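You operate a simulated robot arm through the tools that you are given. There is no shell and no other tool. Be economical: measure what you need, move in short steps, check, and stop when the job is done.

The job below is to be done with a simulated two-armed robot. You get a single attempt, and the scene is never put back.

TASK
Pick up the bottle that says "sealer" from the top of the workbench with one hand, pass it to the other hand and put it on the middle of the workbench. Set down upright: bottle.

Only the result counts: the job must be done as asked and must still hold three seconds after the hand-in. Knocking over, shifting, dropping, spilling or breaking anything else fails it.

THE ROBOT
Two 7-joint arms with two-finger grippers on one trunk, on a base that drives. Base frame: it is fixed to the floor where the robot stands at the start and does not move with it; the origin is under the middle of the robot, x ahead of it, y to its left, z up; the surface under the hand at the start is at about z = 850. Readings come in mm, rad, newtons and seconds.
The left shoulder is at the start at [60, 123, 970], the right one opposite. With the tool pointing down near the work surface each hand reaches from about 360 to 800 mm from the robot's upright axis, wherever it stands, measured 20 degrees to its own side. Places, roughly: middle of the workbench (34x22 cm) [220, -900, 840]. Payload 1.47 kg a hand.
The TCP of each hand is the grasp point between the finger pads, 16 mm short of the fingertips. In the tool frame z runs along the fingers and y along their closing line. The gripper opens to 87 mm. The gripper's body begins 55 mm behind the TCP.
Orientation is that of the tool frame in the base frame, as a unit quaternion [x, y, z, w]. With the fingers straight down and closing along the base's y, the tool's x points along the base's -x, its y along +y and its z along -z.

THE INTERFACE
- The arms move only by the tool arm_command. It takes "left_plan", "right_plan" or both (then of equal length, played together; a hand with none holds still); each is a list of rows, each a list of 7 numbers: the shift along the tool's x, y, z in mm, then the turn, a rotation vector about the tool's x, y, z in degrees, then the gripper command, from -1 (fully open) to 1 (shut), values between in proportion. In form: [[x, y, z, rx, ry, rz, jaw], ...]. A call has 1 to 8 rows; each row is the pose to reach, as a shift and turn from the pose commanded when the call began, along the tool's axes at that moment. A row lasts 0.2 s, in which the tool goes at most 50 mm and 0.15 rad; a call with a longer step from one row to the next is refused whole, and so is a gripper value outside its range. Where a pose cannot be reached the arm comes as near as it can. A force on the tool above 40 N (or 10 N above the force at the start of the call, whichever is more), or a blocked arm, ends the call early, and 0.2 s more pass. Each finger travels about 153 mm/s and halts on what it meets, pressing with about 28 N; the grip force reading is that of the motor and also rises with nothing between the fingers. The clock runs only during rows and for 0.2 s after the last one: add rows that repeat a pose to give the fingers time. The reply holds the time, the measured pose of the TCP, the force on the tool along the base axes, the opening and the grip force, in the units named above and with some noise, with the torque about the TCP (base axes, N m) and any sound that the robot's microphone picked up.
- Cameras (640 x 400 px; columns grow to the right, rows downward): "scene" is now at [67.1, -51.9, 1510.5]; the picture's right is [-0.63, -0.78, 0.00], its down [-0.60, 0.49, -0.64] and it looks along [0.50, -0.40, -0.77] (base axes); focal length 283 px, centre (320, 200). "left" rides on the left gripper at [73, -12, -90] in its tool frame; the picture's right is [0.16, 0.99, 0.00], its down [-0.72, 0.12, -0.68] and it looks along [-0.67, 0.11, 0.73] (tool axes); focal length 247 px, centre (320, 200). "right" rides on the right gripper at [73, 12, -90] in its tool frame; the picture's right is [-0.16, 0.99, 0.00], its down [-0.72, -0.12, -0.68] and it looks along [-0.67, -0.11, 0.73] (tool axes); focal length 247 px, centre (320, 200). There is no depth. A picture from a camera that has moved, and an enlarged one, comes with that camera's place and axes in the base frame and with its lens. The place of the scene camera against the robot may be out by one fixed shift of up to 18 mm in any direction.
- grab_frame(camera): a new picture of that camera. It takes no simulated time.
- move_column(by): slides the trunk up (or, below 0, down) by that many mm; the arms and the scene camera ride with it, the base frame stays. It gives what a move gives, with no picture.
- drive_base(legs): drives the robot by 1 to 6 legs, each [ahead, left, turn to the left] in mm, mm and rad, along the robot's own axes; the way and the turn of a leg run together, so that a leg with both is an arc; at most 1500 mm and 3.142 rad a leg. The arms and the cameras ride along, it lands a little off, and it stops where it bumps. It gives what a move gives.
- head_to(pan, tilt): turns the head with the scene camera to pan (to the left, within 2.094 rad either way) and tilt (down, from -0.506 to 1.204), counted from straight ahead of the robot. It gives what a move gives.
- enlarge(camera, box): a new picture of the part [left, top, right, bottom] of that camera's present view, enlarged. It takes no simulated time.
- close_job(): hands the job in; it is judged then, once.

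Go step by step. Nothing tells you exact positions but the pictures and the camera data: compare them with the known pose of the tool, close in by small moves and look again before you grip or let go. The budget is 120 turns and 100 pictures, counting those below and the enlarged ones. Unless the task says otherwise, let go and move clear before handing in, and close with one line.

The tools are called after "Emit:" as a command line: name --argument value ..., lists and objects as JSON in quotes. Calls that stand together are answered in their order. arm_command: Moves the arms, as the interface text tells. Its arguments: {"type":"object","properties":{"left_plan":{"type":"array"},"right_plan":{"type":"array"}},"required":[]} The other tools are called the same way: move_column (by) slides the trunk up or down; drive_base (legs) drives the base; head_to (pan, tilt) turns the head that bears the scene camera; grab_frame (camera) takes a picture; enlarge (camera, box) takes an enlarged picture of a part of a camera's view; close_job () hands the job in.

At the start:

```text
clock: 0.0
left_tcp_pos: [553.7, -3.8, 1125.4]
left_tool_rot: [0.0, 1.0, 0.0, 0.001]
left_wrist_force: [0.2, -0.4, -1.2]
left_torque: [-0.01, -0.03, 0.0]
left_width: 87.0
left_grasp_force: 0.2
right_tcp_pos: [326.0, -426.0, 1128.6]
right_tool_rot: [0.0, 1.0, 0.0, 0.0]
right_wrist_force: [-0.2, -0.5, 1.0]
right_torque: [0.01, 0.02, 0.01]
right_width: 87.0
right_grasp_force: 0.1
trunk travel left (down, up): [-125.0, 105.0]
robot x, y, heading: [-1.3, -1.6, 0.0]
head pan, tilt: [-0.684, 0.876]
```

scene: 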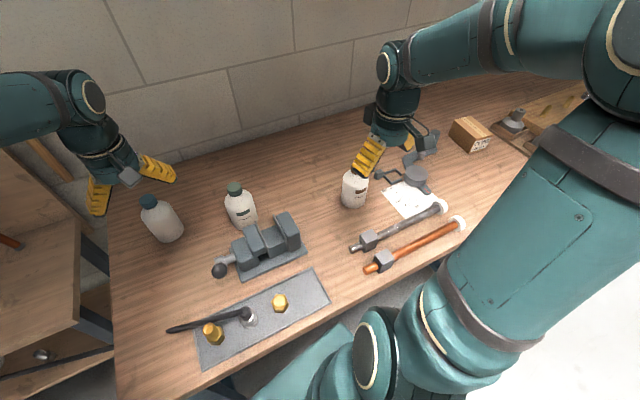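
right: 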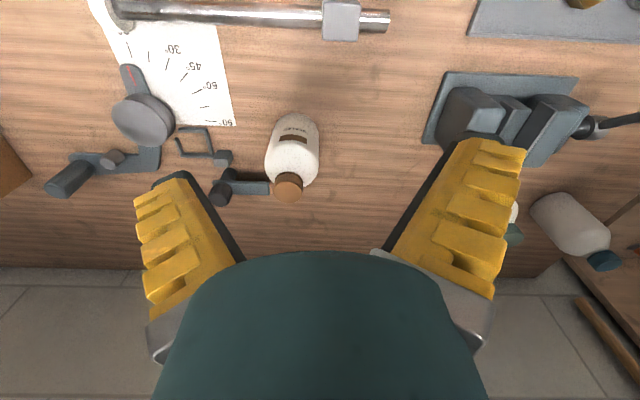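
left: 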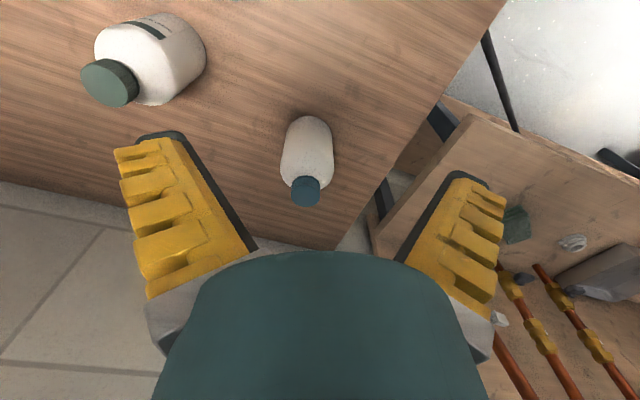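

I see three bottles (blue, green and brown caps) on the bench. I'll enlarge them to read the labels.

Emit:
enlarge --camera "scene" --box '[120, 160, 280, 260]'

Emit:
enlarge --camera "right" --box '[240, 100, 340, 210]'

Emit:
enlarge --camera "left" --box '[70, 0, 230, 110]'

```text
4.00 times, centred on (200, 210) of scene
camera zoom: at [67.1, -51.9, 1510.5], right [-0.63, -0.78, 0.0], down [-0.6, 0.49, -0.64], along [0.5, -0.4, -0.77], focal length 1131 px, centre (800, 160)
```

zoom: 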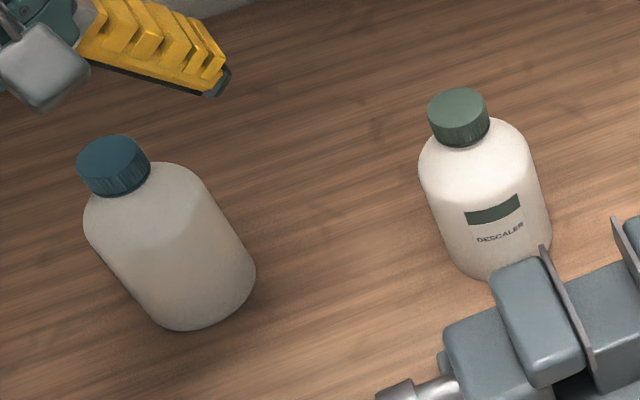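

```text
3.64 times, centred on (290, 155) of right
camera zoom: at [253.9, -413.4, 1219.4], right [0.16, 0.99, 0.0], down [0.72, -0.12, 0.68], along [0.67, -0.11, -0.73], focal length 898 px, centre (429, 364)
```

zoom: 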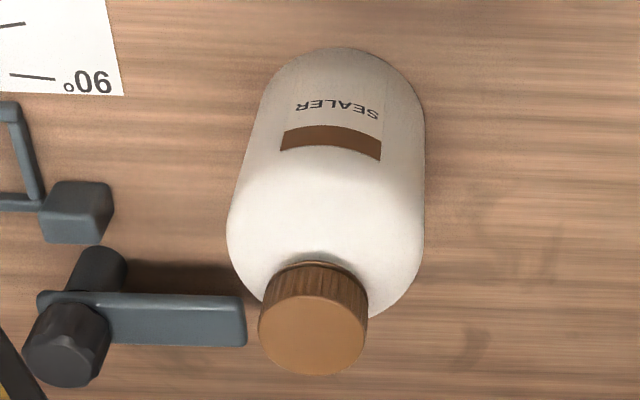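

```text
3.64 times, centred on (150, 55) of left
camera zoom: at [480.1, -15.5, 1214.4], right [-0.16, 0.99, 0.0], down [0.72, 0.12, 0.68], along [0.67, 0.11, -0.73], focal length 898 px, centre (938, 727)
```

zoom: 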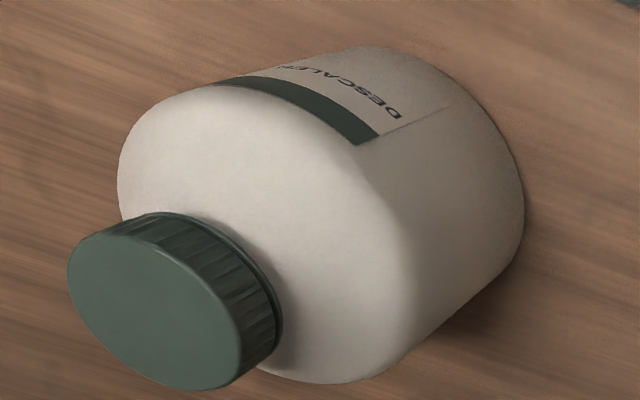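

The brown-capped bottle is "SEALER", near (445, -488). Next I look toward the middle of the bench to see what is there and how it lies.

Emit:
head_to --pan -1.3 --tilt 0.7

Emit:
grab_frame --camera "scene"

```text
clock: 1.0
left_tcp_pos: [553.2, -4.1, 1125.7]
left_tool_rot: [0.0, 1.0, 0.0, 0.0]
left_wrist_force: [-0.2, -0.1, 0.5]
left_torque: [0.01, -0.01, 0.02]
left_width: 87.0
left_grasp_force: 0.1
right_tcp_pos: [326.4, -425.5, 1129.1]
right_tool_rot: [0.0, 1.0, 0.001, 0.0]
right_wrist_force: [0.8, 0.7, 0.6]
right_torque: [-0.04, 0.02, 0.0]
right_width: 86.7
right_grasp_force: 0.1
trunk travel left (down, up): [-125.0, 105.0]
robot x, y, heading: [0.2, -2.3, 0.0]
head pan, tilt: [-1.3, 0.7]
```

```text
93 pictures are left
camera scene: at [30.3, -85.1, 1524.8], right [-0.96, -0.27, 0.0], down [-0.17, 0.62, -0.76], along [0.2, -0.74, -0.64], focal length 283 px, centre (320, 200)
```

scene: 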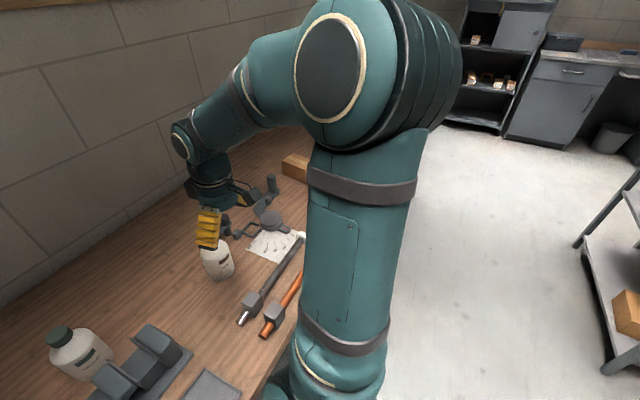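

The arm hides the middle of the bench; I'll inspect that later. My plan is for the right hand to take the cap from above, turned so its camera sits on the right side, and the left hand to take the body from the robot side at 45°. First I bring the right hand near the bottle and turn it.

Emit:
arm_command --right_plan '[[-15, -8, 0, 0, 0, -8.4, -1], [-30, -16, 0, 0, 0, -16.8, -1], [-45, -24, 0, 0, 0, -25.2, -1], [-60, -32, 0, 0, 0, -33.6, -1], [-75, -40, 0, 0, 0, -42, -1], [-90, -48, 0, 0, 0, -50.4, -1], [-105, -56, 0, 0, 0, -58.8, -1], [-119, -63, 0, 0, 0, -67.2, -1]]'

Emit:
arm_command --right_plan '[[0, 0, 0, 0, 0, -8, -1], [0, 0, 0, 0, 0, -16, -1], [0, 0, 0, 0, 0, -22.8, -1], [0, 0, 0, 0, 0, -22.8, -1]]'

Emit:
grab_frame --camera "right"

Emit:
grab_frame --camera "scene"

```text
clock: 2.8
left_tcp_pos: [553.1, -4.0, 1125.9]
left_tool_rot: [0.0, 1.0, 0.0, 0.0]
left_wrist_force: [0.3, -0.2, -0.3]
left_torque: [0.0, 0.0, 0.0]
left_width: 87.1
left_grasp_force: 0.1
right_tcp_pos: [446.0, -488.5, 1127.5]
right_tool_rot: [-0.554, 0.832, 0.0, 0.001]
right_wrist_force: [0.0, -0.2, -0.4]
right_torque: [-0.01, -0.01, -0.02]
right_width: 87.1
right_grasp_force: 0.1
trunk travel left (down, up): [-125.0, 105.0]
robot x, y, heading: [1.8, 0.8, 0.001]
head pan, tilt: [-1.3, 0.7]
```

```text
clock: 3.8
left_tcp_pos: [553.1, -3.2, 1125.1]
left_tool_rot: [0.001, 1.0, 0.0, 0.0]
left_wrist_force: [-0.1, -0.3, -0.6]
left_torque: [0.0, 0.03, -0.02]
left_width: 87.1
left_grasp_force: 0.1
right_tcp_pos: [445.5, -488.0, 1129.7]
right_tool_rot: [0.707, -0.707, 0.0, 0.0]
right_wrist_force: [-0.8, -0.1, -0.8]
right_torque: [-0.03, 0.03, 0.01]
right_width: 87.2
right_grasp_force: 0.0
trunk travel left (down, up): [-125.0, 105.0]
robot x, y, heading: [-1.4, 0.9, 0.001]
head pan, tilt: [-1.3, 0.7]
```

```text
92 pictures are left
camera right: at [434.1, -560.9, 1219.5], right [-0.99, 0.16, 0.0], down [0.11, 0.72, 0.68], along [0.11, 0.67, -0.73], focal length 247 px, centre (320, 200)
```

right: 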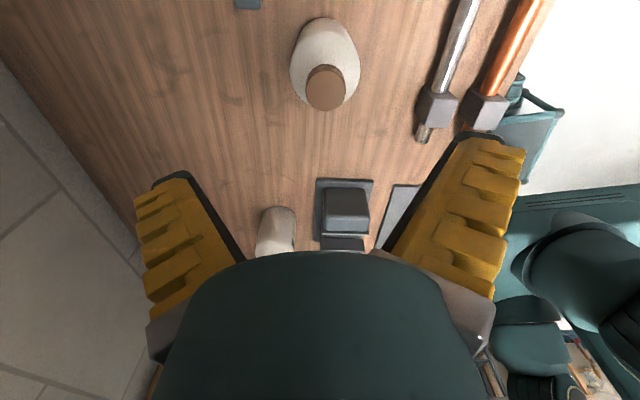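

```text
91 pictures are left
camera scene: at [30.2, -85.1, 1524.8], right [-0.96, -0.27, 0.0], down [-0.17, 0.62, -0.76], along [0.2, -0.74, -0.64], focal length 283 px, centre (320, 200)
```

scene: 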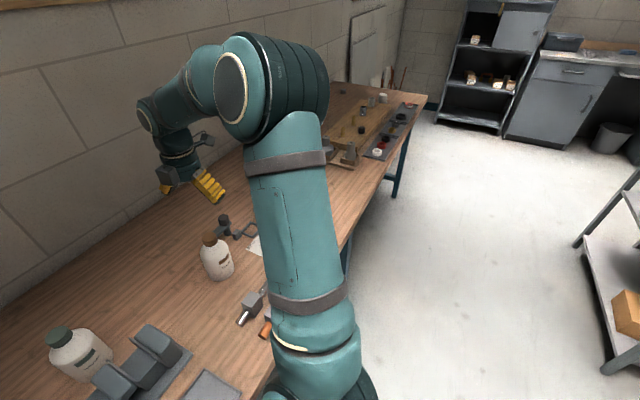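

Triangulating the cap top gives about (442, -484, 998). I check it with an enlarged view.

Emit:
enlarge --camera "right" --box '[265, 0, 385, 120]'

```text
3.33 times, centred on (325, 60) of right
camera zoom: at [434.1, -560.9, 1219.5], right [-0.99, 0.16, 0.0], down [0.11, 0.72, 0.68], along [0.11, 0.67, -0.73], focal length 823 px, centre (303, 667)
```

zoom: 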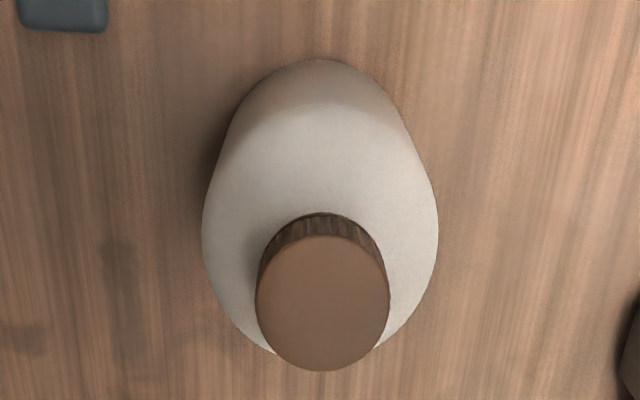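

The cap is about 35 mm wide with its top near 998, and the body about 68 mm wide. I lower the right hand open around the cap, then look before gripping.

Emit:
arm_command --right_plan '[[-3.5, 3.5, 20, 0, 0, 0, -1], [-3.5, 3.5, 50, 0, 0, 0, -1], [-3.5, 3.5, 80, 0, 0, 0, -1], [-3.5, 3.5, 100, 0, 0, 0, -1], [-3.5, 3.5, 110, 0, 0, 0, -1], [-3.5, 3.5, 110, 0, 0, 0, -1]]'

Emit:
grab_frame --camera "right"

Emit:
enlarge --camera "scene" --box '[120, 130, 320, 300]'

```text
clock: 5.2
left_tcp_pos: [554.8, -3.1, 1125.2]
left_tool_rot: [0.0, 1.0, 0.0, 0.001]
left_wrist_force: [-0.5, 0.2, 0.4]
left_torque: [0.0, 0.02, 0.0]
left_width: 87.0
left_grasp_force: 0.0
right_tcp_pos: [442.1, -484.6, 1018.1]
right_tool_rot: [0.707, -0.707, 0.0, 0.0]
right_wrist_force: [-0.4, 0.7, 0.4]
right_torque: [0.01, -0.05, 0.0]
right_width: 87.0
right_grasp_force: 0.0
trunk travel left (down, up): [-125.0, 105.0]
robot x, y, heading: [1.6, 1.5, -0.001]
head pan, tilt: [-1.3, 0.7]
```

```text
89 pictures are left
camera right: at [430.2, -557.4, 1109.3], right [-0.99, 0.16, 0.0], down [0.12, 0.72, 0.68], along [0.11, 0.67, -0.73], focal length 247 px, centre (320, 200)
```

right: 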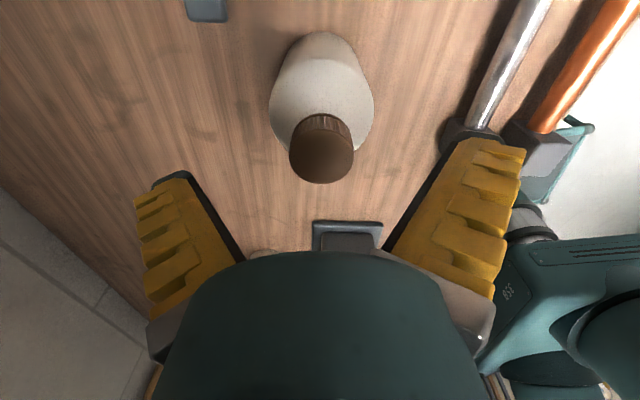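

```text
2.35 times, centred on (220, 215) of scene
camera zoom: at [30.1, -85.1, 1524.8], right [-0.96, -0.27, 0.0], down [-0.17, 0.62, -0.77], along [0.2, -0.74, -0.64], focal length 665 px, centre (555, 165)
```

zoom: 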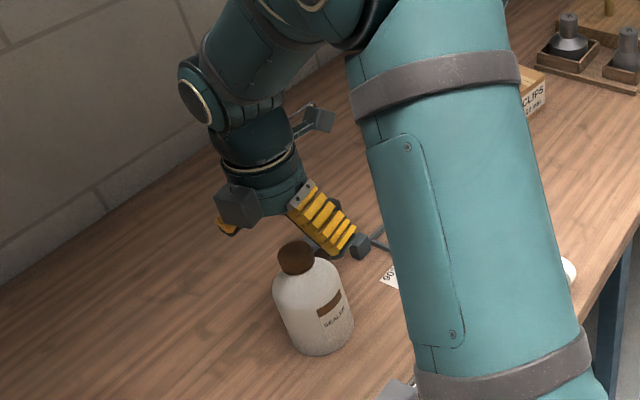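

The cap is centred under the open fingers at (442, -484). I descend to 992, grip the cap and check.

Emit:
arm_command --right_plan '[[0, 0, 13, 0, 0, 0, -1], [0, 0, 26, 0, 0, 0, -1], [0, 0, 26, 0, 0, 0, 0], [0, 0, 26, 0, 0, 0, 1], [0, 0, 26, 0, 0, 0, 1], [0, 0, 26, 0, 0, 0, 1]]'

Emit:
grab_frame --camera "right"

```text
clock: 6.6
left_tcp_pos: [553.0, -2.8, 1124.5]
left_tool_rot: [0.0, 1.0, -0.001, 0.0]
left_wrist_force: [0.4, 0.4, 0.1]
left_torque: [0.01, 0.01, -0.01]
left_width: 87.0
left_grasp_force: 0.1
right_tcp_pos: [441.6, -484.3, 992.4]
right_tool_rot: [-0.707, 0.707, 0.0, 0.0]
right_wrist_force: [-1.5, 2.7, 4.4]
right_torque: [0.59, -0.04, 0.07]
right_width: 29.8
right_grasp_force: 27.9
trunk travel left (down, up): [-125.0, 105.0]
robot x, y, heading: [0.1, 2.6, 0.002]
head pan, tilt: [-1.3, 0.7]
```

```text
87 pictures are left
camera right: at [430.3, -556.9, 1083.5], right [-0.99, 0.16, 0.0], down [0.12, 0.72, 0.68], along [0.11, 0.67, -0.73], focal length 247 px, centre (320, 200)
```

right: 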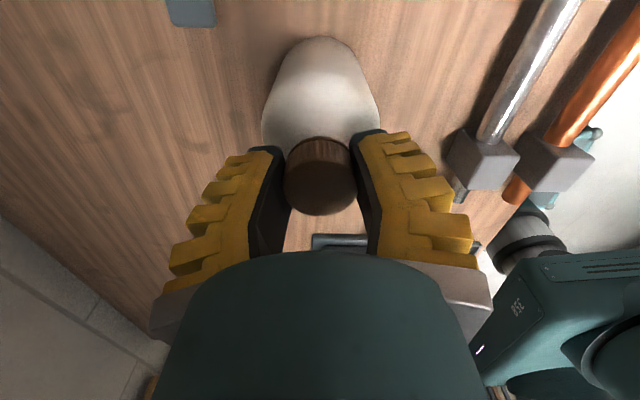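

The cap is held (29.8 mm, 28 N). I lift gently and check that the bottle comes along upright.

Emit:
arm_command --right_plan '[[0, 0, -8, 0, 0, 0, 1], [0, 0, -20, 0, 0, 0, 1], [0, 0, -40, 0, 0, 0, 1], [0, 0, -65, 0, 0, 0, 1], [0, 0, -90, 0, 0, 0, 1], [0, 0, -115, 0, 0, 0, 1], [0, 0, -138, 0, 0, 0, 1], [0, 0, -138, 0, 0, 0, 1]]'

Emit:
enlarge --camera "scene" --box '[100, 80, 340, 300]'

Emit:
grab_frame --camera "right"

```text
clock: 8.4
left_tcp_pos: [554.9, -3.3, 1124.7]
left_tool_rot: [0.0, 1.0, 0.0, 0.0]
left_wrist_force: [-0.3, 0.6, 0.6]
left_torque: [-0.03, 0.01, 0.03]
left_width: 87.0
left_grasp_force: 0.0
right_tcp_pos: [443.6, -486.1, 1131.0]
right_tool_rot: [0.707, -0.707, 0.0, 0.0]
right_wrist_force: [-0.8, 0.2, -3.8]
right_torque: [-0.02, 0.01, 0.03]
right_width: 26.0
right_grasp_force: 27.9
trunk travel left (down, up): [-125.0, 105.0]
robot x, y, heading: [-3.0, 1.5, -0.001]
head pan, tilt: [-1.3, 0.7]
```

```text
1.82 times, centred on (220, 190) of scene
camera zoom: at [30.7, -85.6, 1524.7], right [-0.96, -0.27, 0.0], down [-0.17, 0.62, -0.76], along [0.2, -0.74, -0.64], focal length 514 px, centre (502, 218)
```

zoom: 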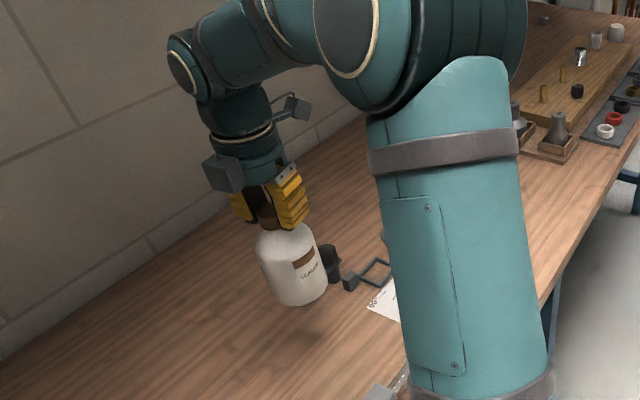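

```text
85 pictures are left
camera right: at [431.2, -557.9, 1221.6], right [-0.99, 0.16, 0.0], down [0.12, 0.72, 0.68], along [0.11, 0.67, -0.73], focal length 247 px, centre (320, 200)
```

right: 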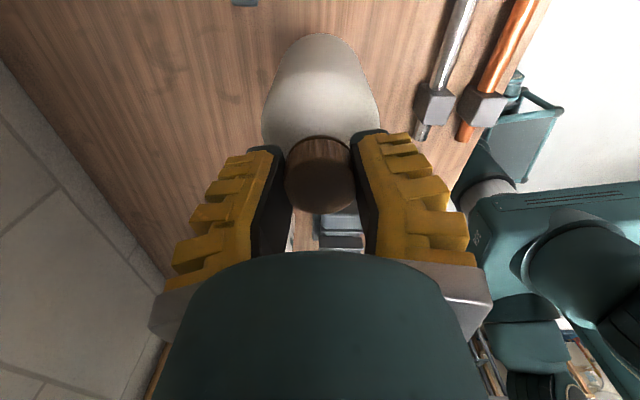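

The bottle hangs upright from the cap. I now raise the right hand and move it toward the middle, while the left hand backs off and pitches to 45°.

Emit:
arm_command --left_plan '[[16, 0, -7, 0, -5.7, 0, -1], [33, 0, -14, 0, -11.4, 0, -1], [50, 0, -21, 0, -17, 0, -1], [66, 0, -28, 0, -22.7, 0, -1], [83, 0, -35, 0, -28.3, 0, -1], [100, 0, -42, 0, -34, 0, -1], [116, 0, -49, 0, -39.6, 0, -1], [133, 0, -55, 0, -45, 0, -1]]' --right_plan '[[0, 0, -15, 0, 0, 0, 1], [0, 0, -40, 0, 0, 0, 1], [-20, -5, -60, 0, 0, 0, 1], [-50, -15, -60, 0, 0, 0, 1], [-80, -25, -60, 0, 0, 0, 1], [-110, -36, -60, 0, 0, 0, 1], [-140, -46, -60, 0, 0, 0, 1], [-170, -56, -60, 0, 0, 0, 1]]'

Emit:
head_to --pan -0.4 --tilt 0.7

Emit:
grab_frame --camera "scene"

Emit:
grab_frame --camera "left"

```text
clock: 10.2
left_tcp_pos: [421.0, -2.3, 1181.6]
left_tool_rot: [-0.001, 0.923, 0.0, 0.384]
left_wrist_force: [0.7, 0.3, -0.3]
left_torque: [-0.02, -0.02, -0.05]
left_width: 87.1
left_grasp_force: 0.1
right_tcp_pos: [497.5, -314.3, 1190.2]
right_tool_rot: [-0.707, 0.707, 0.0, -0.001]
right_wrist_force: [-0.1, 0.0, -4.1]
right_torque: [-0.03, 0.01, -0.01]
right_width: 25.7
right_grasp_force: 27.7
trunk travel left (down, up): [-125.0, 105.0]
robot x, y, heading: [-0.1, 3.8, -0.004]
head pan, tilt: [-1.3, 0.7]
```

```text
clock: 11.4
left_tcp_pos: [421.3, -2.9, 1180.4]
left_tool_rot: [-0.001, 0.924, 0.001, 0.382]
left_wrist_force: [0.6, -0.5, -0.3]
left_torque: [0.0, 0.0, -0.02]
left_width: 87.1
left_grasp_force: 0.1
right_tcp_pos: [498.2, -317.1, 1189.5]
right_tool_rot: [-0.707, 0.707, 0.0, 0.0]
right_wrist_force: [-0.9, 0.6, -3.6]
right_torque: [-0.03, 0.02, 0.0]
right_width: 26.0
right_grasp_force: 28.3
trunk travel left (down, up): [-125.0, 105.0]
robot x, y, heading: [0.6, 4.8, 0.002]
head pan, tilt: [-0.4, 0.7]
```

```text
84 pictures are left
camera scene: at [86.0, -36.6, 1524.8], right [-0.39, -0.92, 0.0], down [-0.59, 0.25, -0.76], along [0.7, -0.3, -0.64], focal length 283 px, centre (320, 200)
```

scene: 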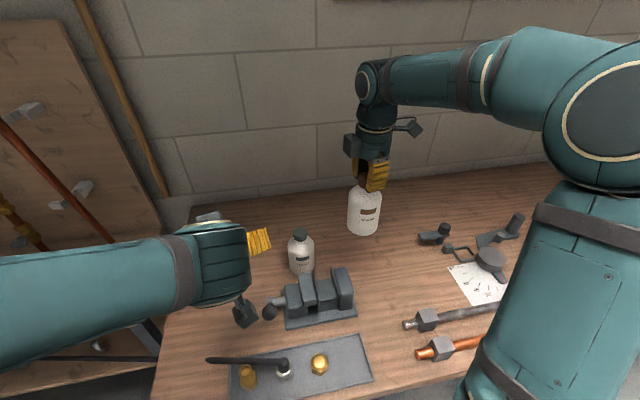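

```text
83 pictures are left
camera left: at [305.9, -15.5, 1191.7], right [-0.11, 0.99, -0.11], down [0.03, 0.12, 0.99], along [0.99, 0.11, -0.04], focal length 247 px, centre (320, 200)
```

left: 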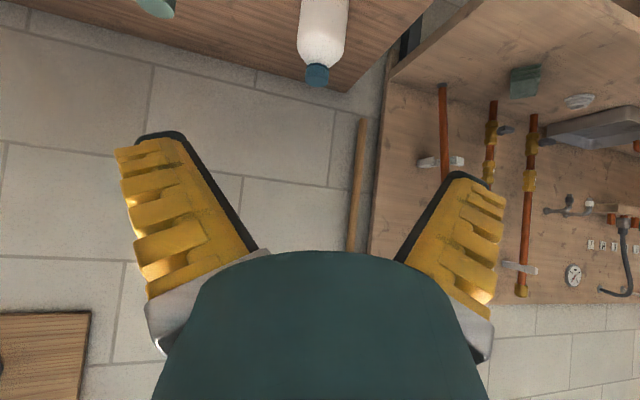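

Both hands look fine. I bring the bottle to about (520, -190) and line up the left hand behind it.

Emit:
arm_command --left_plan '[[0, -25, 0, 0, 0, 0, -1], [0, -50, 0, 0, 0, 0, -1], [0, -75, 0, 0, 0, 0, -1], [0, -100, 0, 0, 0, 0, -1], [0, -125, 0, 0, 0, 0, -1], [0, -150, 0, 0, 0, 0, -1], [0, -187, 0, 0, 0, 0, -1], [0, -187, 0, 0, 0, 0, -1]]' --right_plan '[[-15, -3, 0, 0, 0, 0, 1], [-33, -7, 0, 0, 0, 0, 1], [-51, -11, 0, 0, 0, 0, 1], [-69, -15, 0, 0, 0, 0, 1], [-87, -18, 0, 0, 0, 0, 1], [-105, -20, 0, 0, 0, 0, 1], [-126, -22, 0, 0, 0, 0, 1], [-126, -22, 0, 0, 0, 0, 1]]'

Emit:
grab_frame --camera "scene"

Emit:
grab_frame --camera "left"

```text
clock: 13.2
left_tcp_pos: [420.6, -190.5, 1181.0]
left_tool_rot: [0.0, 0.924, 0.0, 0.383]
left_wrist_force: [-0.4, 0.1, 0.0]
left_torque: [-0.03, 0.0, 0.02]
left_width: 87.1
left_grasp_force: 0.0
right_tcp_pos: [519.7, -187.6, 1191.7]
right_tool_rot: [-0.707, 0.707, 0.0, 0.001]
right_wrist_force: [0.2, -0.1, -4.3]
right_torque: [0.03, 0.0, 0.06]
right_width: 25.9
right_grasp_force: 28.1
trunk travel left (down, up): [-125.0, 105.0]
robot x, y, heading: [0.5, 1.3, 0.002]
head pan, tilt: [-0.4, 0.7]
```

```text
82 pictures are left
camera scene: at [85.8, -35.8, 1524.8], right [-0.39, -0.92, 0.0], down [-0.59, 0.25, -0.77], along [0.7, -0.3, -0.64], focal length 283 px, centre (320, 200)
```

scene: 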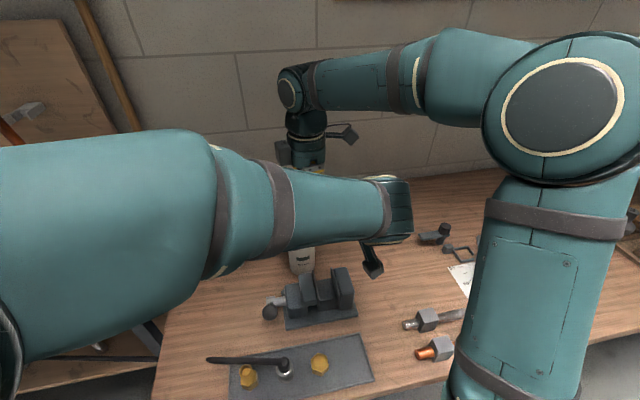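

```text
81 pictures are left
camera left: at [304.8, -202.9, 1192.3], right [-0.11, 0.99, -0.11], down [0.03, 0.12, 0.99], along [0.99, 0.11, -0.04], focal length 247 px, centre (320, 200)
```

left: 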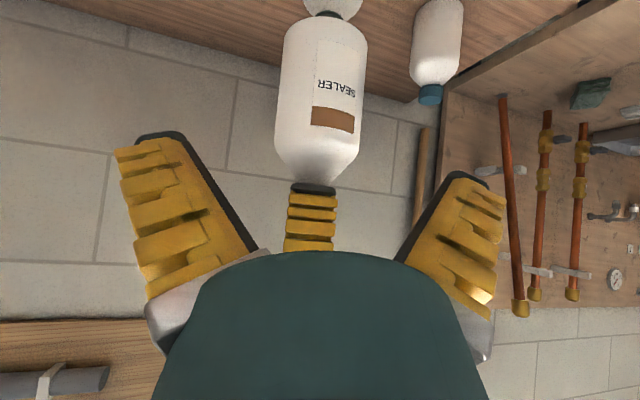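

The bottle is in front of the left hand. I enlarge to measure its width and centre line.

Emit:
enlarge --camera "left" --box '[240, 0, 400, 200]'

```text
2.00 times, centred on (320, 100) of left
camera zoom: at [304.8, -202.9, 1192.3], right [-0.11, 0.99, -0.11], down [0.03, 0.12, 0.99], along [0.99, 0.11, -0.04], focal length 494 px, centre (320, 400)
```

zoom: 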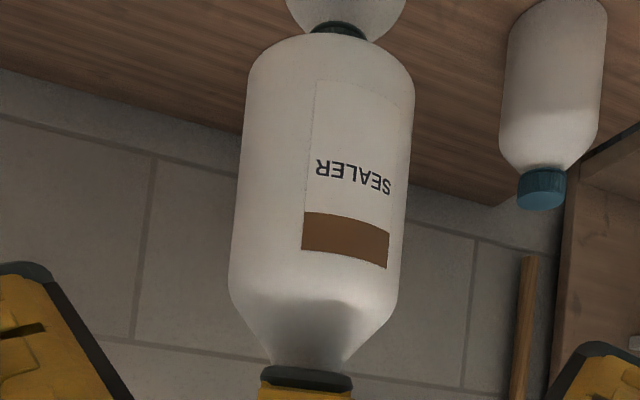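

The body is about 73 mm wide and centred on y = -188.5, from about z = 1045 to 1148. I pitch the left hand 10° flatter for clearance from the right gripper and centre it.

Emit:
arm_command --left_plan '[[0, 1, 0, 0, -5, 0, -1], [0, 2, 0, 0, -10, 0, -1], [0, 2, 0, 0, -10, 0, -1]]'

```text
clock: 14.0
left_tcp_pos: [419.6, -188.5, 1180.5]
left_tool_rot: [0.0, 0.886, 0.0, 0.463]
left_wrist_force: [-0.9, -0.1, 0.5]
left_torque: [0.0, 0.01, 0.0]
left_width: 87.1
left_grasp_force: 0.0
right_tcp_pos: [520.1, -189.1, 1190.2]
right_tool_rot: [0.707, -0.707, 0.0, 0.0]
right_wrist_force: [-0.8, -0.2, -4.1]
right_torque: [0.0, 0.07, 0.01]
right_width: 25.5
right_grasp_force: 28.1
trunk travel left (down, up): [-125.0, 105.0]
robot x, y, heading: [-2.0, 1.4, -0.002]
head pan, tilt: [-0.4, 0.7]
```

Emit:
arm_command --left_plan '[[-4.2, 0, 15, 0, 0, 0, -1], [-4.2, 0, 30, 0, 0, 0, -1], [-4.2, 0, 45, 0, 0, 0, -1], [-4.2, 0, 55, 0, 0, 0, -1], [-4.2, 0, 55, 0, 0, 0, -1]]'

Emit:
grab_frame --camera "left"

Emit:
grab_frame --camera "right"

```text
clock: 15.2
left_tcp_pos: [468.0, -189.2, 1151.9]
left_tool_rot: [0.0, 0.887, 0.0, 0.462]
left_wrist_force: [-0.2, -0.8, 0.4]
left_torque: [-0.02, 0.03, -0.03]
left_width: 87.0
left_grasp_force: 0.1
right_tcp_pos: [519.8, -188.5, 1190.8]
right_tool_rot: [-0.707, 0.708, -0.001, 0.0]
right_wrist_force: [0.1, -0.4, -3.4]
right_torque: [0.02, -0.01, 0.0]
right_width: 25.7
right_grasp_force: 28.2
trunk travel left (down, up): [-125.0, 105.0]
robot x, y, heading: [0.4, -1.9, 0.001]
head pan, tilt: [-0.4, 0.7]
```

```text
79 pictures are left
camera left: at [352.2, -200.3, 1143.5], right [-0.09, 0.99, -0.13], down [-0.14, 0.12, 0.98], along [0.99, 0.11, 0.13], focal length 247 px, centre (320, 200)
```

left: 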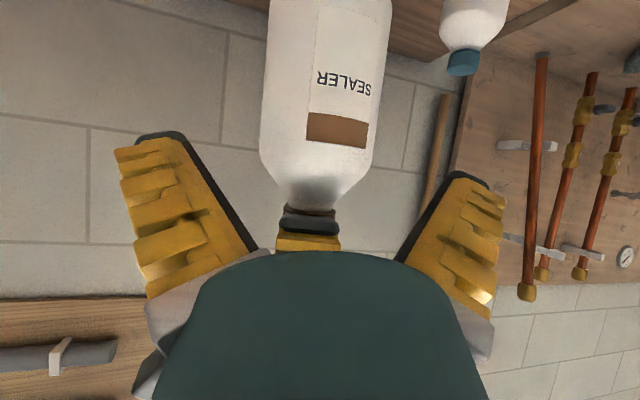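

```text
78 pictures are left
camera right: at [508.7, -261.2, 1281.3], right [-0.99, 0.16, 0.0], down [0.12, 0.72, 0.68], along [0.11, 0.67, -0.73], focal length 247 px, centre (320, 200)
```

right: 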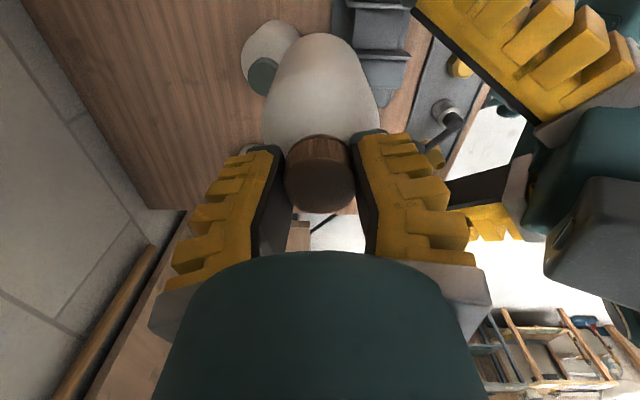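

The fingers are centred on the bottle in both views. I slide the left fingers on around the body.

Emit:
arm_command --left_plan '[[0, 0, 15, 0, 0, 0, -1], [0, 0, 30, 0, 0, 0, -1], [0, 0, 45, 0, 0, 0, -1], [0, 0, 54, 0, 0, 0, -1], [0, 0, 61, 0, 0, 0, -1], [0, 0, 61, 0, 0, 0, -1]]'

Emit:
grab_frame --camera "left"

Emit:
grab_frame --camera "right"

```text
clock: 16.1
left_tcp_pos: [503.8, -192.3, 1127.1]
left_tool_rot: [0.002, 0.886, -0.003, 0.464]
left_wrist_force: [-10.1, 2.9, -0.6]
left_torque: [-0.22, -0.86, -0.06]
left_width: 87.3
left_grasp_force: 0.2
right_tcp_pos: [523.9, -192.7, 1188.9]
right_tool_rot: [-0.706, 0.708, -0.003, 0.001]
right_wrist_force: [9.7, -3.0, -3.8]
right_torque: [0.04, 0.21, 0.05]
right_width: 25.3
right_grasp_force: 27.7
trunk travel left (down, up): [-125.0, 105.0]
robot x, y, heading: [-5.8, 1.4, 0.001]
head pan, tilt: [-0.4, 0.7]
stopped in row 4 (right hand): the force on the tool passed its limit at 48 N (the readings are from after the stop); the commanded pose is now the measured one
```

```text
77 pictures are left
camera left: at [388.3, -203.4, 1117.9], right [-0.08, 0.99, -0.13], down [-0.14, 0.12, 0.98], along [0.99, 0.1, 0.13], focal length 247 px, centre (320, 200)
```

left: 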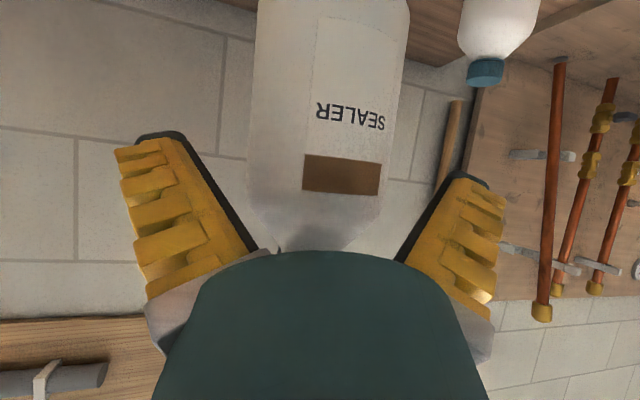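

```text
76 pictures are left
camera right: at [510.8, -264.2, 1279.6], right [-0.99, 0.16, -0.01], down [0.11, 0.73, 0.68], along [0.11, 0.67, -0.73], focal length 247 px, centre (320, 200)
```

right: 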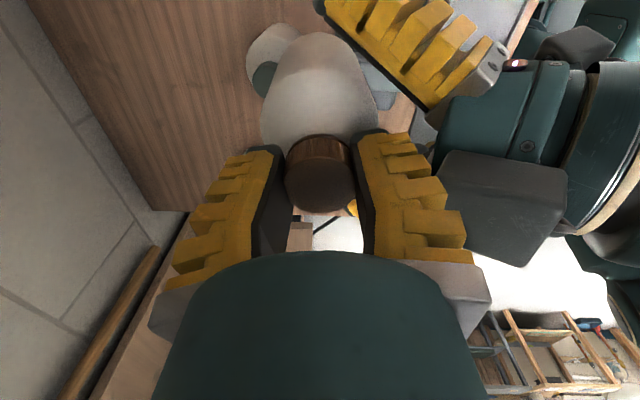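

The left hand's upper block touched the right gripper, so I stop. I back straight off and check that the bottle still hangs properly.

Emit:
arm_command --left_plan '[[0, 0, -15, 0, 0, 0, -1], [0, 0, -35, 0, 0, 0, -1], [0, 0, -60, 0, 0, 0, -1], [0, 0, -85, 0, 0, 0, -1], [0, 0, -85, 0, -5, 0, -1], [0, 0, -85, 0, -10, 0, -1], [0, 0, -85, 0, -10, 0, -1]]'

Emit:
grab_frame --camera "left"

Emit:
grab_frame --camera "right"

```text
clock: 17.7
left_tcp_pos: [435.6, -191.4, 1175.7]
left_tool_rot: [0.002, 0.842, -0.003, 0.539]
left_wrist_force: [0.3, 0.4, 0.0]
left_torque: [0.01, -0.02, 0.0]
left_width: 87.1
left_grasp_force: 0.1
right_tcp_pos: [523.5, -191.6, 1188.3]
right_tool_rot: [-0.706, 0.708, -0.003, 0.0]
right_wrist_force: [0.4, 0.1, -4.2]
right_torque: [0.0, -0.01, 0.03]
right_width: 25.5
right_grasp_force: 27.7
trunk travel left (down, up): [-125.0, 105.0]
robot x, y, heading: [1.6, 2.9, 0.003]
head pan, tilt: [-0.4, 0.7]
```

```text
75 pictures are left
camera left: at [323.0, -202.3, 1146.4], right [-0.06, 0.99, -0.15], down [-0.31, 0.12, 0.94], along [0.95, 0.1, 0.3], focal length 247 px, centre (320, 200)
```

left: 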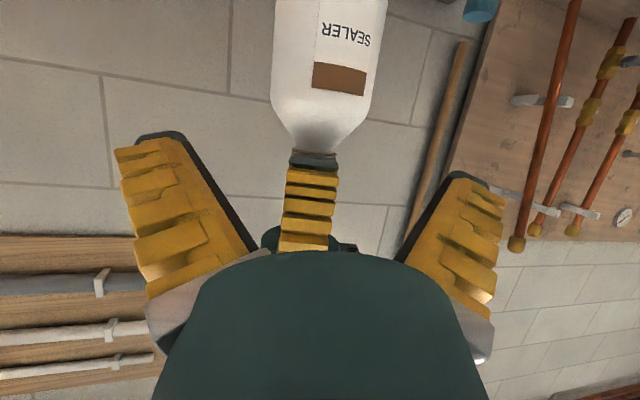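

```text
74 pictures are left
camera right: at [510.6, -263.4, 1279.6], right [-0.99, 0.16, -0.01], down [0.11, 0.73, 0.68], along [0.11, 0.67, -0.73], focal length 247 px, centre (320, 200)
```

right: 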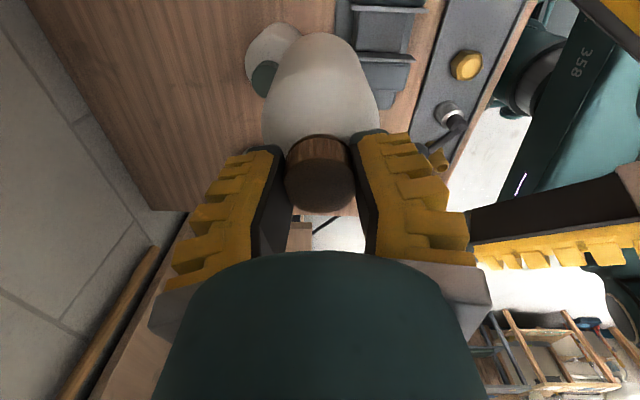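

The bottle still hangs straight. I lower the flatter left hand and approach again, stopping short to check clearance.

Emit:
arm_command --left_plan '[[14, 0, 0, 0, 0, 0, -1], [29, -0.5, 10, 0, 0, 0, -1], [29, -0.5, 30, 0, 0, 0, -1], [29, -0.5, 50, 0, 0, 0, -1], [29, -0.5, 68, 0, 0, 0, -1], [29, -0.5, 80, 0, 0, 0, -1], [29, -0.5, 80, 0, 0, 0, -1]]'

Emit:
grab_frame --camera "left"

Emit:
grab_frame --camera "right"

```text
clock: 19.3
left_tcp_pos: [494.9, -191.6, 1116.4]
left_tool_rot: [0.001, 0.842, -0.003, 0.54]
left_wrist_force: [0.8, 0.5, -0.3]
left_torque: [0.01, 0.02, 0.01]
left_width: 86.7
left_grasp_force: 0.1
right_tcp_pos: [522.4, -191.5, 1189.7]
right_tool_rot: [-0.706, 0.709, -0.003, 0.0]
right_wrist_force: [-0.4, 0.5, -3.6]
right_torque: [-0.01, 0.01, 0.0]
right_width: 25.5
right_grasp_force: 28.5
trunk travel left (down, up): [-125.0, 105.0]
robot x, y, heading: [2.6, -0.9, -0.004]
head pan, tilt: [-0.4, 0.7]
```

```text
73 pictures are left
camera left: at [382.9, -203.0, 1086.4], right [-0.06, 0.99, -0.15], down [-0.31, 0.12, 0.94], along [0.95, 0.1, 0.3], focal length 247 px, centre (320, 200)
```

left: 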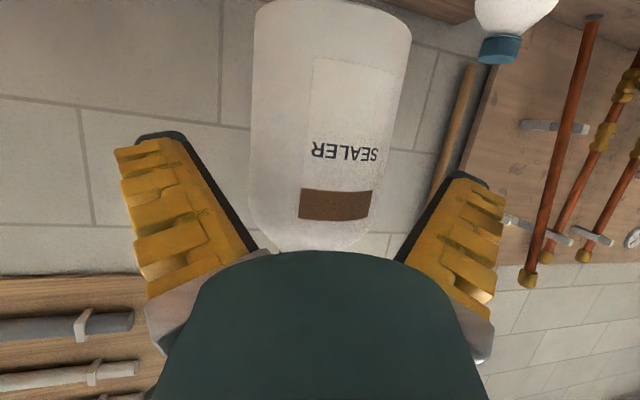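

```text
72 pictures are left
camera right: at [510.3, -263.5, 1279.8], right [-0.99, 0.16, -0.01], down [0.11, 0.73, 0.68], along [0.11, 0.67, -0.73], focal length 247 px, centre (320, 200)
```

right: 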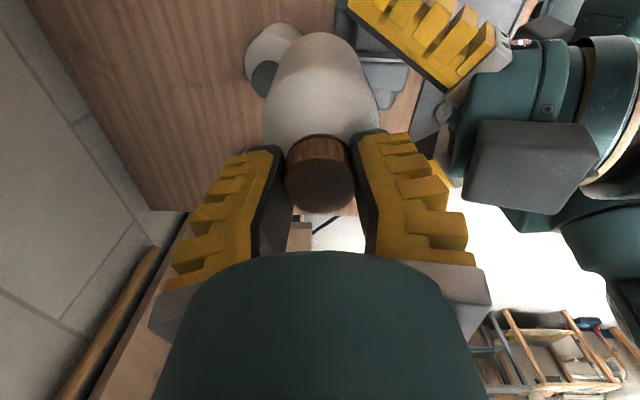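

The block would hit the right fingers, which are wide along X. I back the left hand off and turn the right hand 90° back so its narrow side faces the left hand.

Emit:
arm_command --left_plan '[[0, 0, -20, 0, 0, 0, -1], [0, 0, -45, 0, 0, 0, -1], [0, 0, -70, 0, 0, 0, -1], [0, 0, -95, 0, 0, 0, -1], [0, 0, -120, 0, 0, 0, -1], [0, 0, -120, 0, 0, 0, -1]]'

Emit:
arm_command --right_plan '[[0, 0, 0, 0, 0, 8, 1], [0, 0, 0, 0, 0, 16, 1], [0, 0, 0, 0, 0, 24, 1], [0, 0, 0, 0, 0, 32, 1], [0, 0, 0, 0, 0, 40, 1], [0, 0, 0, 0, 0, 48, 1], [0, 0, 0, 0, 0, 56, 1], [0, 0, 0, 0, 0, 60, 1]]'

Emit:
arm_command --right_plan '[[0, 0, 0, 0, 0, 8, 1], [0, 0, 0, 0, 0, 16, 1], [0, 0, 0, 0, 0, 24, 1], [0, 0, 0, 0, 0, 30, 1], [0, 0, 0, 0, 0, 30, 1]]'

Emit:
grab_frame --camera "left"

Emit:
grab_frame --camera "right"

```text
clock: 20.7
left_tcp_pos: [386.5, -190.0, 1166.4]
left_tool_rot: [0.0, 0.843, -0.002, 0.539]
left_wrist_force: [0.2, 0.5, -0.4]
left_torque: [0.01, 0.0, -0.01]
left_width: 87.0
left_grasp_force: 0.0
right_tcp_pos: [522.8, -192.1, 1188.6]
right_tool_rot: [-0.706, 0.708, -0.003, 0.0]
right_wrist_force: [0.4, -0.1, -4.3]
right_torque: [-0.03, -0.03, -0.02]
right_width: 25.3
right_grasp_force: 27.4
trunk travel left (down, up): [-125.0, 105.0]
robot x, y, heading: [2.1, -3.0, -0.002]
head pan, tilt: [-0.4, 0.7]
```

```text
clock: 22.5
left_tcp_pos: [387.4, -190.5, 1164.7]
left_tool_rot: [0.001, 0.843, -0.003, 0.538]
left_wrist_force: [-0.7, -0.2, 0.6]
left_torque: [-0.05, -0.02, -0.03]
left_width: 87.4
left_grasp_force: 0.2
right_tcp_pos: [522.2, -191.6, 1189.8]
right_tool_rot: [-0.256, 0.967, -0.002, 0.002]
right_wrist_force: [0.7, 0.3, -4.5]
right_torque: [-0.01, -0.02, -0.06]
right_width: 25.2
right_grasp_force: 27.6
trunk travel left (down, up): [-125.0, 105.0]
robot x, y, heading: [1.0, 0.5, 0.002]
head pan, tilt: [-0.4, 0.7]
```

```text
clock: 23.7
left_tcp_pos: [386.8, -190.8, 1166.2]
left_tool_rot: [0.002, 0.842, -0.004, 0.539]
left_wrist_force: [-0.4, 0.3, -0.5]
left_torque: [0.0, -0.01, -0.02]
left_width: 87.2
left_grasp_force: 0.2
right_tcp_pos: [521.9, -190.6, 1188.9]
right_tool_rot: [0.003, 1.0, -0.003, 0.002]
right_wrist_force: [-0.1, -0.2, -4.8]
right_torque: [0.0, -0.01, -0.01]
right_width: 25.5
right_grasp_force: 28.2
trunk travel left (down, up): [-125.0, 105.0]
robot x, y, heading: [-0.2, -1.5, -0.001]
head pan, tilt: [-0.4, 0.7]
```

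```text
71 pictures are left
camera left: at [274.0, -202.4, 1136.4], right [-0.06, 0.99, -0.15], down [-0.31, 0.12, 0.94], along [0.95, 0.1, 0.3], focal length 247 px, centre (320, 200)
```

left: 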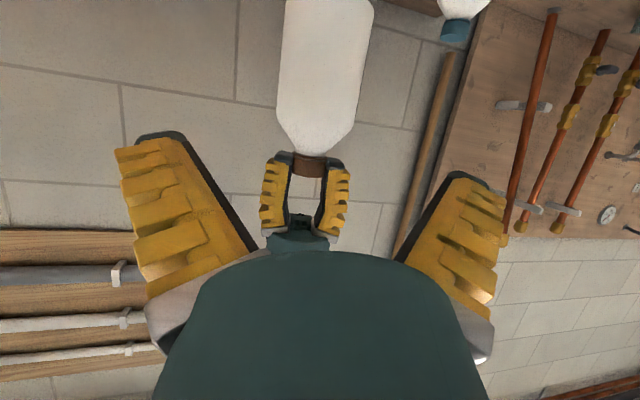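

```text
70 pictures are left
camera right: at [449.5, -178.7, 1279.1], right [0.16, 0.99, 0.0], down [0.72, -0.12, 0.68], along [0.67, -0.11, -0.73], focal length 247 px, centre (320, 200)
```

right: 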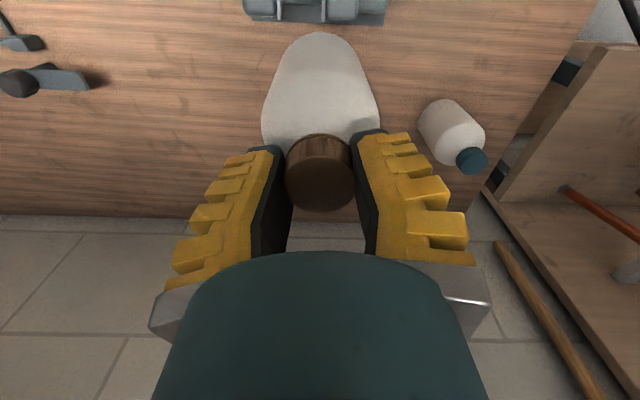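

The right gripper's narrow side now faces the left hand, and the approach line is straight along the left tool axis. I advance most of the way and check.

Emit:
arm_command --left_plan '[[0, 0, 20, 0, 0, 0, -1], [0, 0, 40, 0, 0, 0, -1], [0, 0, 60, 0, 0, 0, -1], [0, 0, 80, 0, 0, 0, -1], [0, 0, 95, 0, 0, 0, -1], [0, 0, 108, 0, 0, 0, -1], [0, 0, 108, 0, 0, 0, -1]]'

Emit:
grab_frame --camera "left"

Emit:
grab_frame --camera "right"

```text
clock: 25.3
left_tcp_pos: [485.9, -192.5, 1121.5]
left_tool_rot: [0.0, 0.842, -0.003, 0.54]
left_wrist_force: [0.2, 0.4, -0.4]
left_torque: [0.01, 0.03, -0.01]
left_width: 86.9
left_grasp_force: 0.0
right_tcp_pos: [522.1, -192.6, 1188.9]
right_tool_rot: [0.001, 1.0, -0.002, 0.002]
right_wrist_force: [0.2, 0.1, -3.2]
right_torque: [0.01, 0.01, 0.01]
right_width: 25.3
right_grasp_force: 27.7
trunk travel left (down, up): [-125.0, 105.0]
robot x, y, heading: [0.3, -0.3, -0.005]
head pan, tilt: [-0.4, 0.7]
```

```text
69 pictures are left
camera left: at [372.6, -203.3, 1092.1], right [-0.06, 0.99, -0.15], down [-0.31, 0.12, 0.94], along [0.95, 0.1, 0.3], focal length 247 px, centre (320, 200)
```

left: 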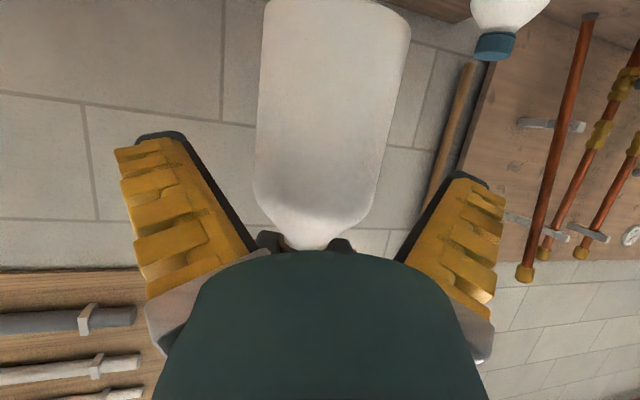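

```text
68 pictures are left
camera right: at [449.2, -178.8, 1279.2], right [0.16, 0.99, 0.0], down [0.72, -0.12, 0.68], along [0.68, -0.11, -0.73], focal length 247 px, centre (320, 200)
```

right: 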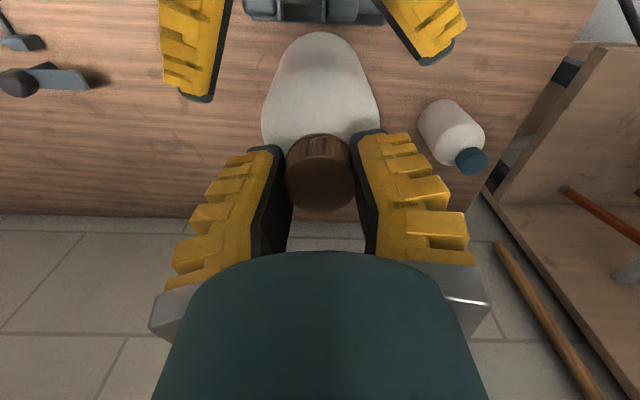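

The fingers straddle the bottle evenly. I advance the last 33 mm in small steps.

Emit:
arm_command --left_plan '[[0, 0, 9, 0, 0, 0, -1], [0, 0, 18, 0, 0, 0, -1], [0, 0, 26, 0, 0, 0, -1], [0, 0, 33, 0, 0, 0, -1], [0, 0, 33, 0, 0, 0, -1]]'

Emit:
grab_frame --camera "right"

Emit:
grab_frame --camera "left"

```text
clock: 26.5
left_tcp_pos: [515.3, -191.3, 1106.9]
left_tool_rot: [0.0, 0.842, -0.003, 0.539]
left_wrist_force: [0.7, 0.5, -0.4]
left_torque: [0.01, 0.01, 0.0]
left_width: 87.1
left_grasp_force: 0.1
right_tcp_pos: [522.1, -191.4, 1187.7]
right_tool_rot: [0.001, 1.0, -0.002, 0.003]
right_wrist_force: [-0.1, 1.0, -3.0]
right_torque: [-0.02, -0.01, 0.04]
right_width: 25.2
right_grasp_force: 28.2
trunk travel left (down, up): [-125.0, 105.0]
robot x, y, heading: [1.8, 0.4, -0.003]
head pan, tilt: [-0.4, 0.7]
```

```text
67 pictures are left
camera right: at [449.4, -178.8, 1279.2], right [0.16, 0.99, 0.0], down [0.72, -0.12, 0.68], along [0.67, -0.11, -0.73], focal length 247 px, centre (320, 200)
```

right: 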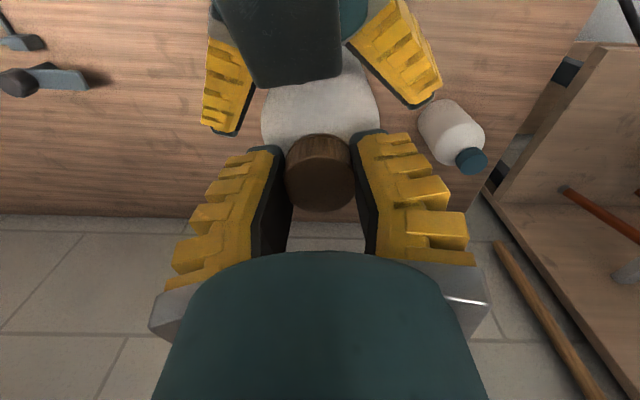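

```text
66 pictures are left
camera left: at [402.8, -203.7, 1077.8], right [-0.06, 0.99, -0.15], down [-0.31, 0.12, 0.94], along [0.95, 0.1, 0.3], focal length 247 px, centre (320, 200)
```

left: 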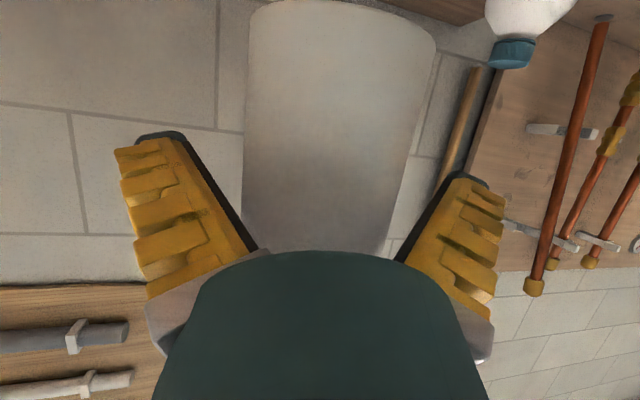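

No contact, and the pads span the bottle's axis. I close the left hand on the body while the right still holds.

Emit:
arm_command --left_plan '[[0, 0, 0, 0, 0, 0, -0.8], [0, 0, 0, 0, 0, 0, -0.6], [0, 0, 0, 0, 0, 0, 0.2], [0, 0, 0, 0, 0, 0, 1], [0, 0, 0, 0, 0, 0, 1], [0, 0, 0, 0, 0, 0, 1]]'

Emit:
grab_frame --camera "left"

```text
clock: 27.9
left_tcp_pos: [516.1, -191.8, 1106.9]
left_tool_rot: [0.002, 0.842, -0.003, 0.539]
left_wrist_force: [5.1, -0.3, -0.9]
left_torque: [0.06, 0.17, 0.15]
left_width: 68.9
left_grasp_force: 27.9
right_tcp_pos: [522.7, -190.6, 1189.0]
right_tool_rot: [0.002, 1.0, -0.002, 0.003]
right_wrist_force: [-4.3, -1.3, -0.2]
right_torque: [-0.06, 0.23, -0.16]
right_width: 25.3
right_grasp_force: 28.5
trunk travel left (down, up): [-125.0, 105.0]
robot x, y, heading: [1.0, 1.0, -0.002]
head pan, tilt: [-0.4, 0.7]
```

```text
65 pictures are left
camera left: at [403.0, -203.5, 1077.7], right [-0.06, 0.99, -0.15], down [-0.31, 0.12, 0.94], along [0.95, 0.1, 0.3], focal length 247 px, centre (320, 200)
```

left: 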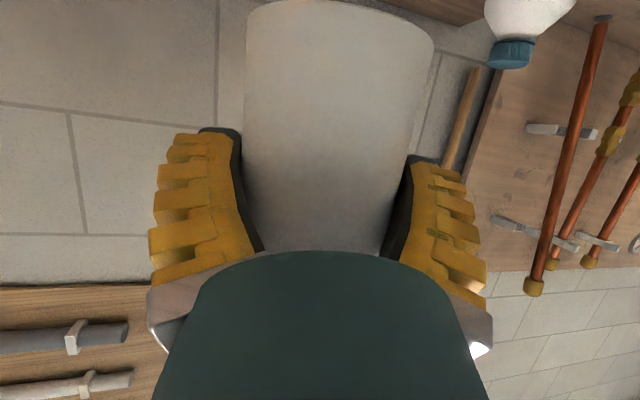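

The left hand holds the body (68.9 mm, 28 N). I now release the right hand and raise it clear.

Emit:
arm_command --right_plan '[[0, 0, 0, 0, 0, 0, 0.3], [0, 0, 0, 0, 0, 0, -0.5], [0, 0, 0, 0, 0, 0, -1], [0, 0, 0, 0, 0, 0, -1]]'

Emit:
grab_frame --camera "right"

```text
clock: 28.9
left_tcp_pos: [515.4, -191.7, 1107.2]
left_tool_rot: [0.002, 0.843, -0.004, 0.539]
left_wrist_force: [-0.3, 0.7, 0.1]
left_torque: [-0.03, -0.02, 0.01]
left_width: 69.0
left_grasp_force: 27.5
right_tcp_pos: [521.1, -191.9, 1190.6]
right_tool_rot: [0.002, 1.0, -0.001, 0.003]
right_wrist_force: [0.2, -0.7, -0.2]
right_torque: [-0.01, 0.03, -0.01]
right_width: 86.9
right_grasp_force: 0.1
trunk travel left (down, up): [-125.0, 105.0]
robot x, y, heading: [2.0, -0.6, 0.004]
head pan, tilt: [-0.4, 0.7]
```

```text
64 pictures are left
camera right: at [449.5, -178.8, 1279.2], right [0.16, 0.99, 0.0], down [0.72, -0.12, 0.68], along [0.67, -0.11, -0.73], focal length 247 px, centre (320, 200)
```

right: 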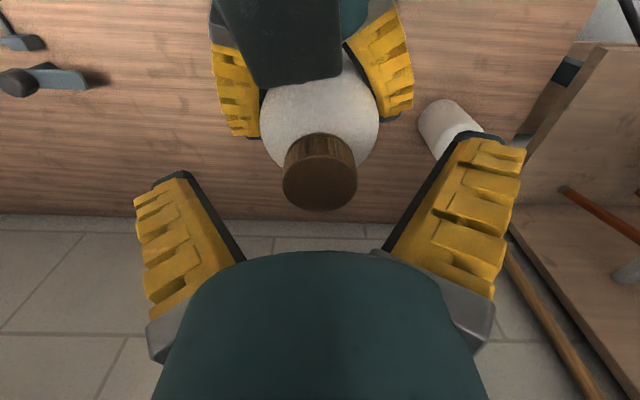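

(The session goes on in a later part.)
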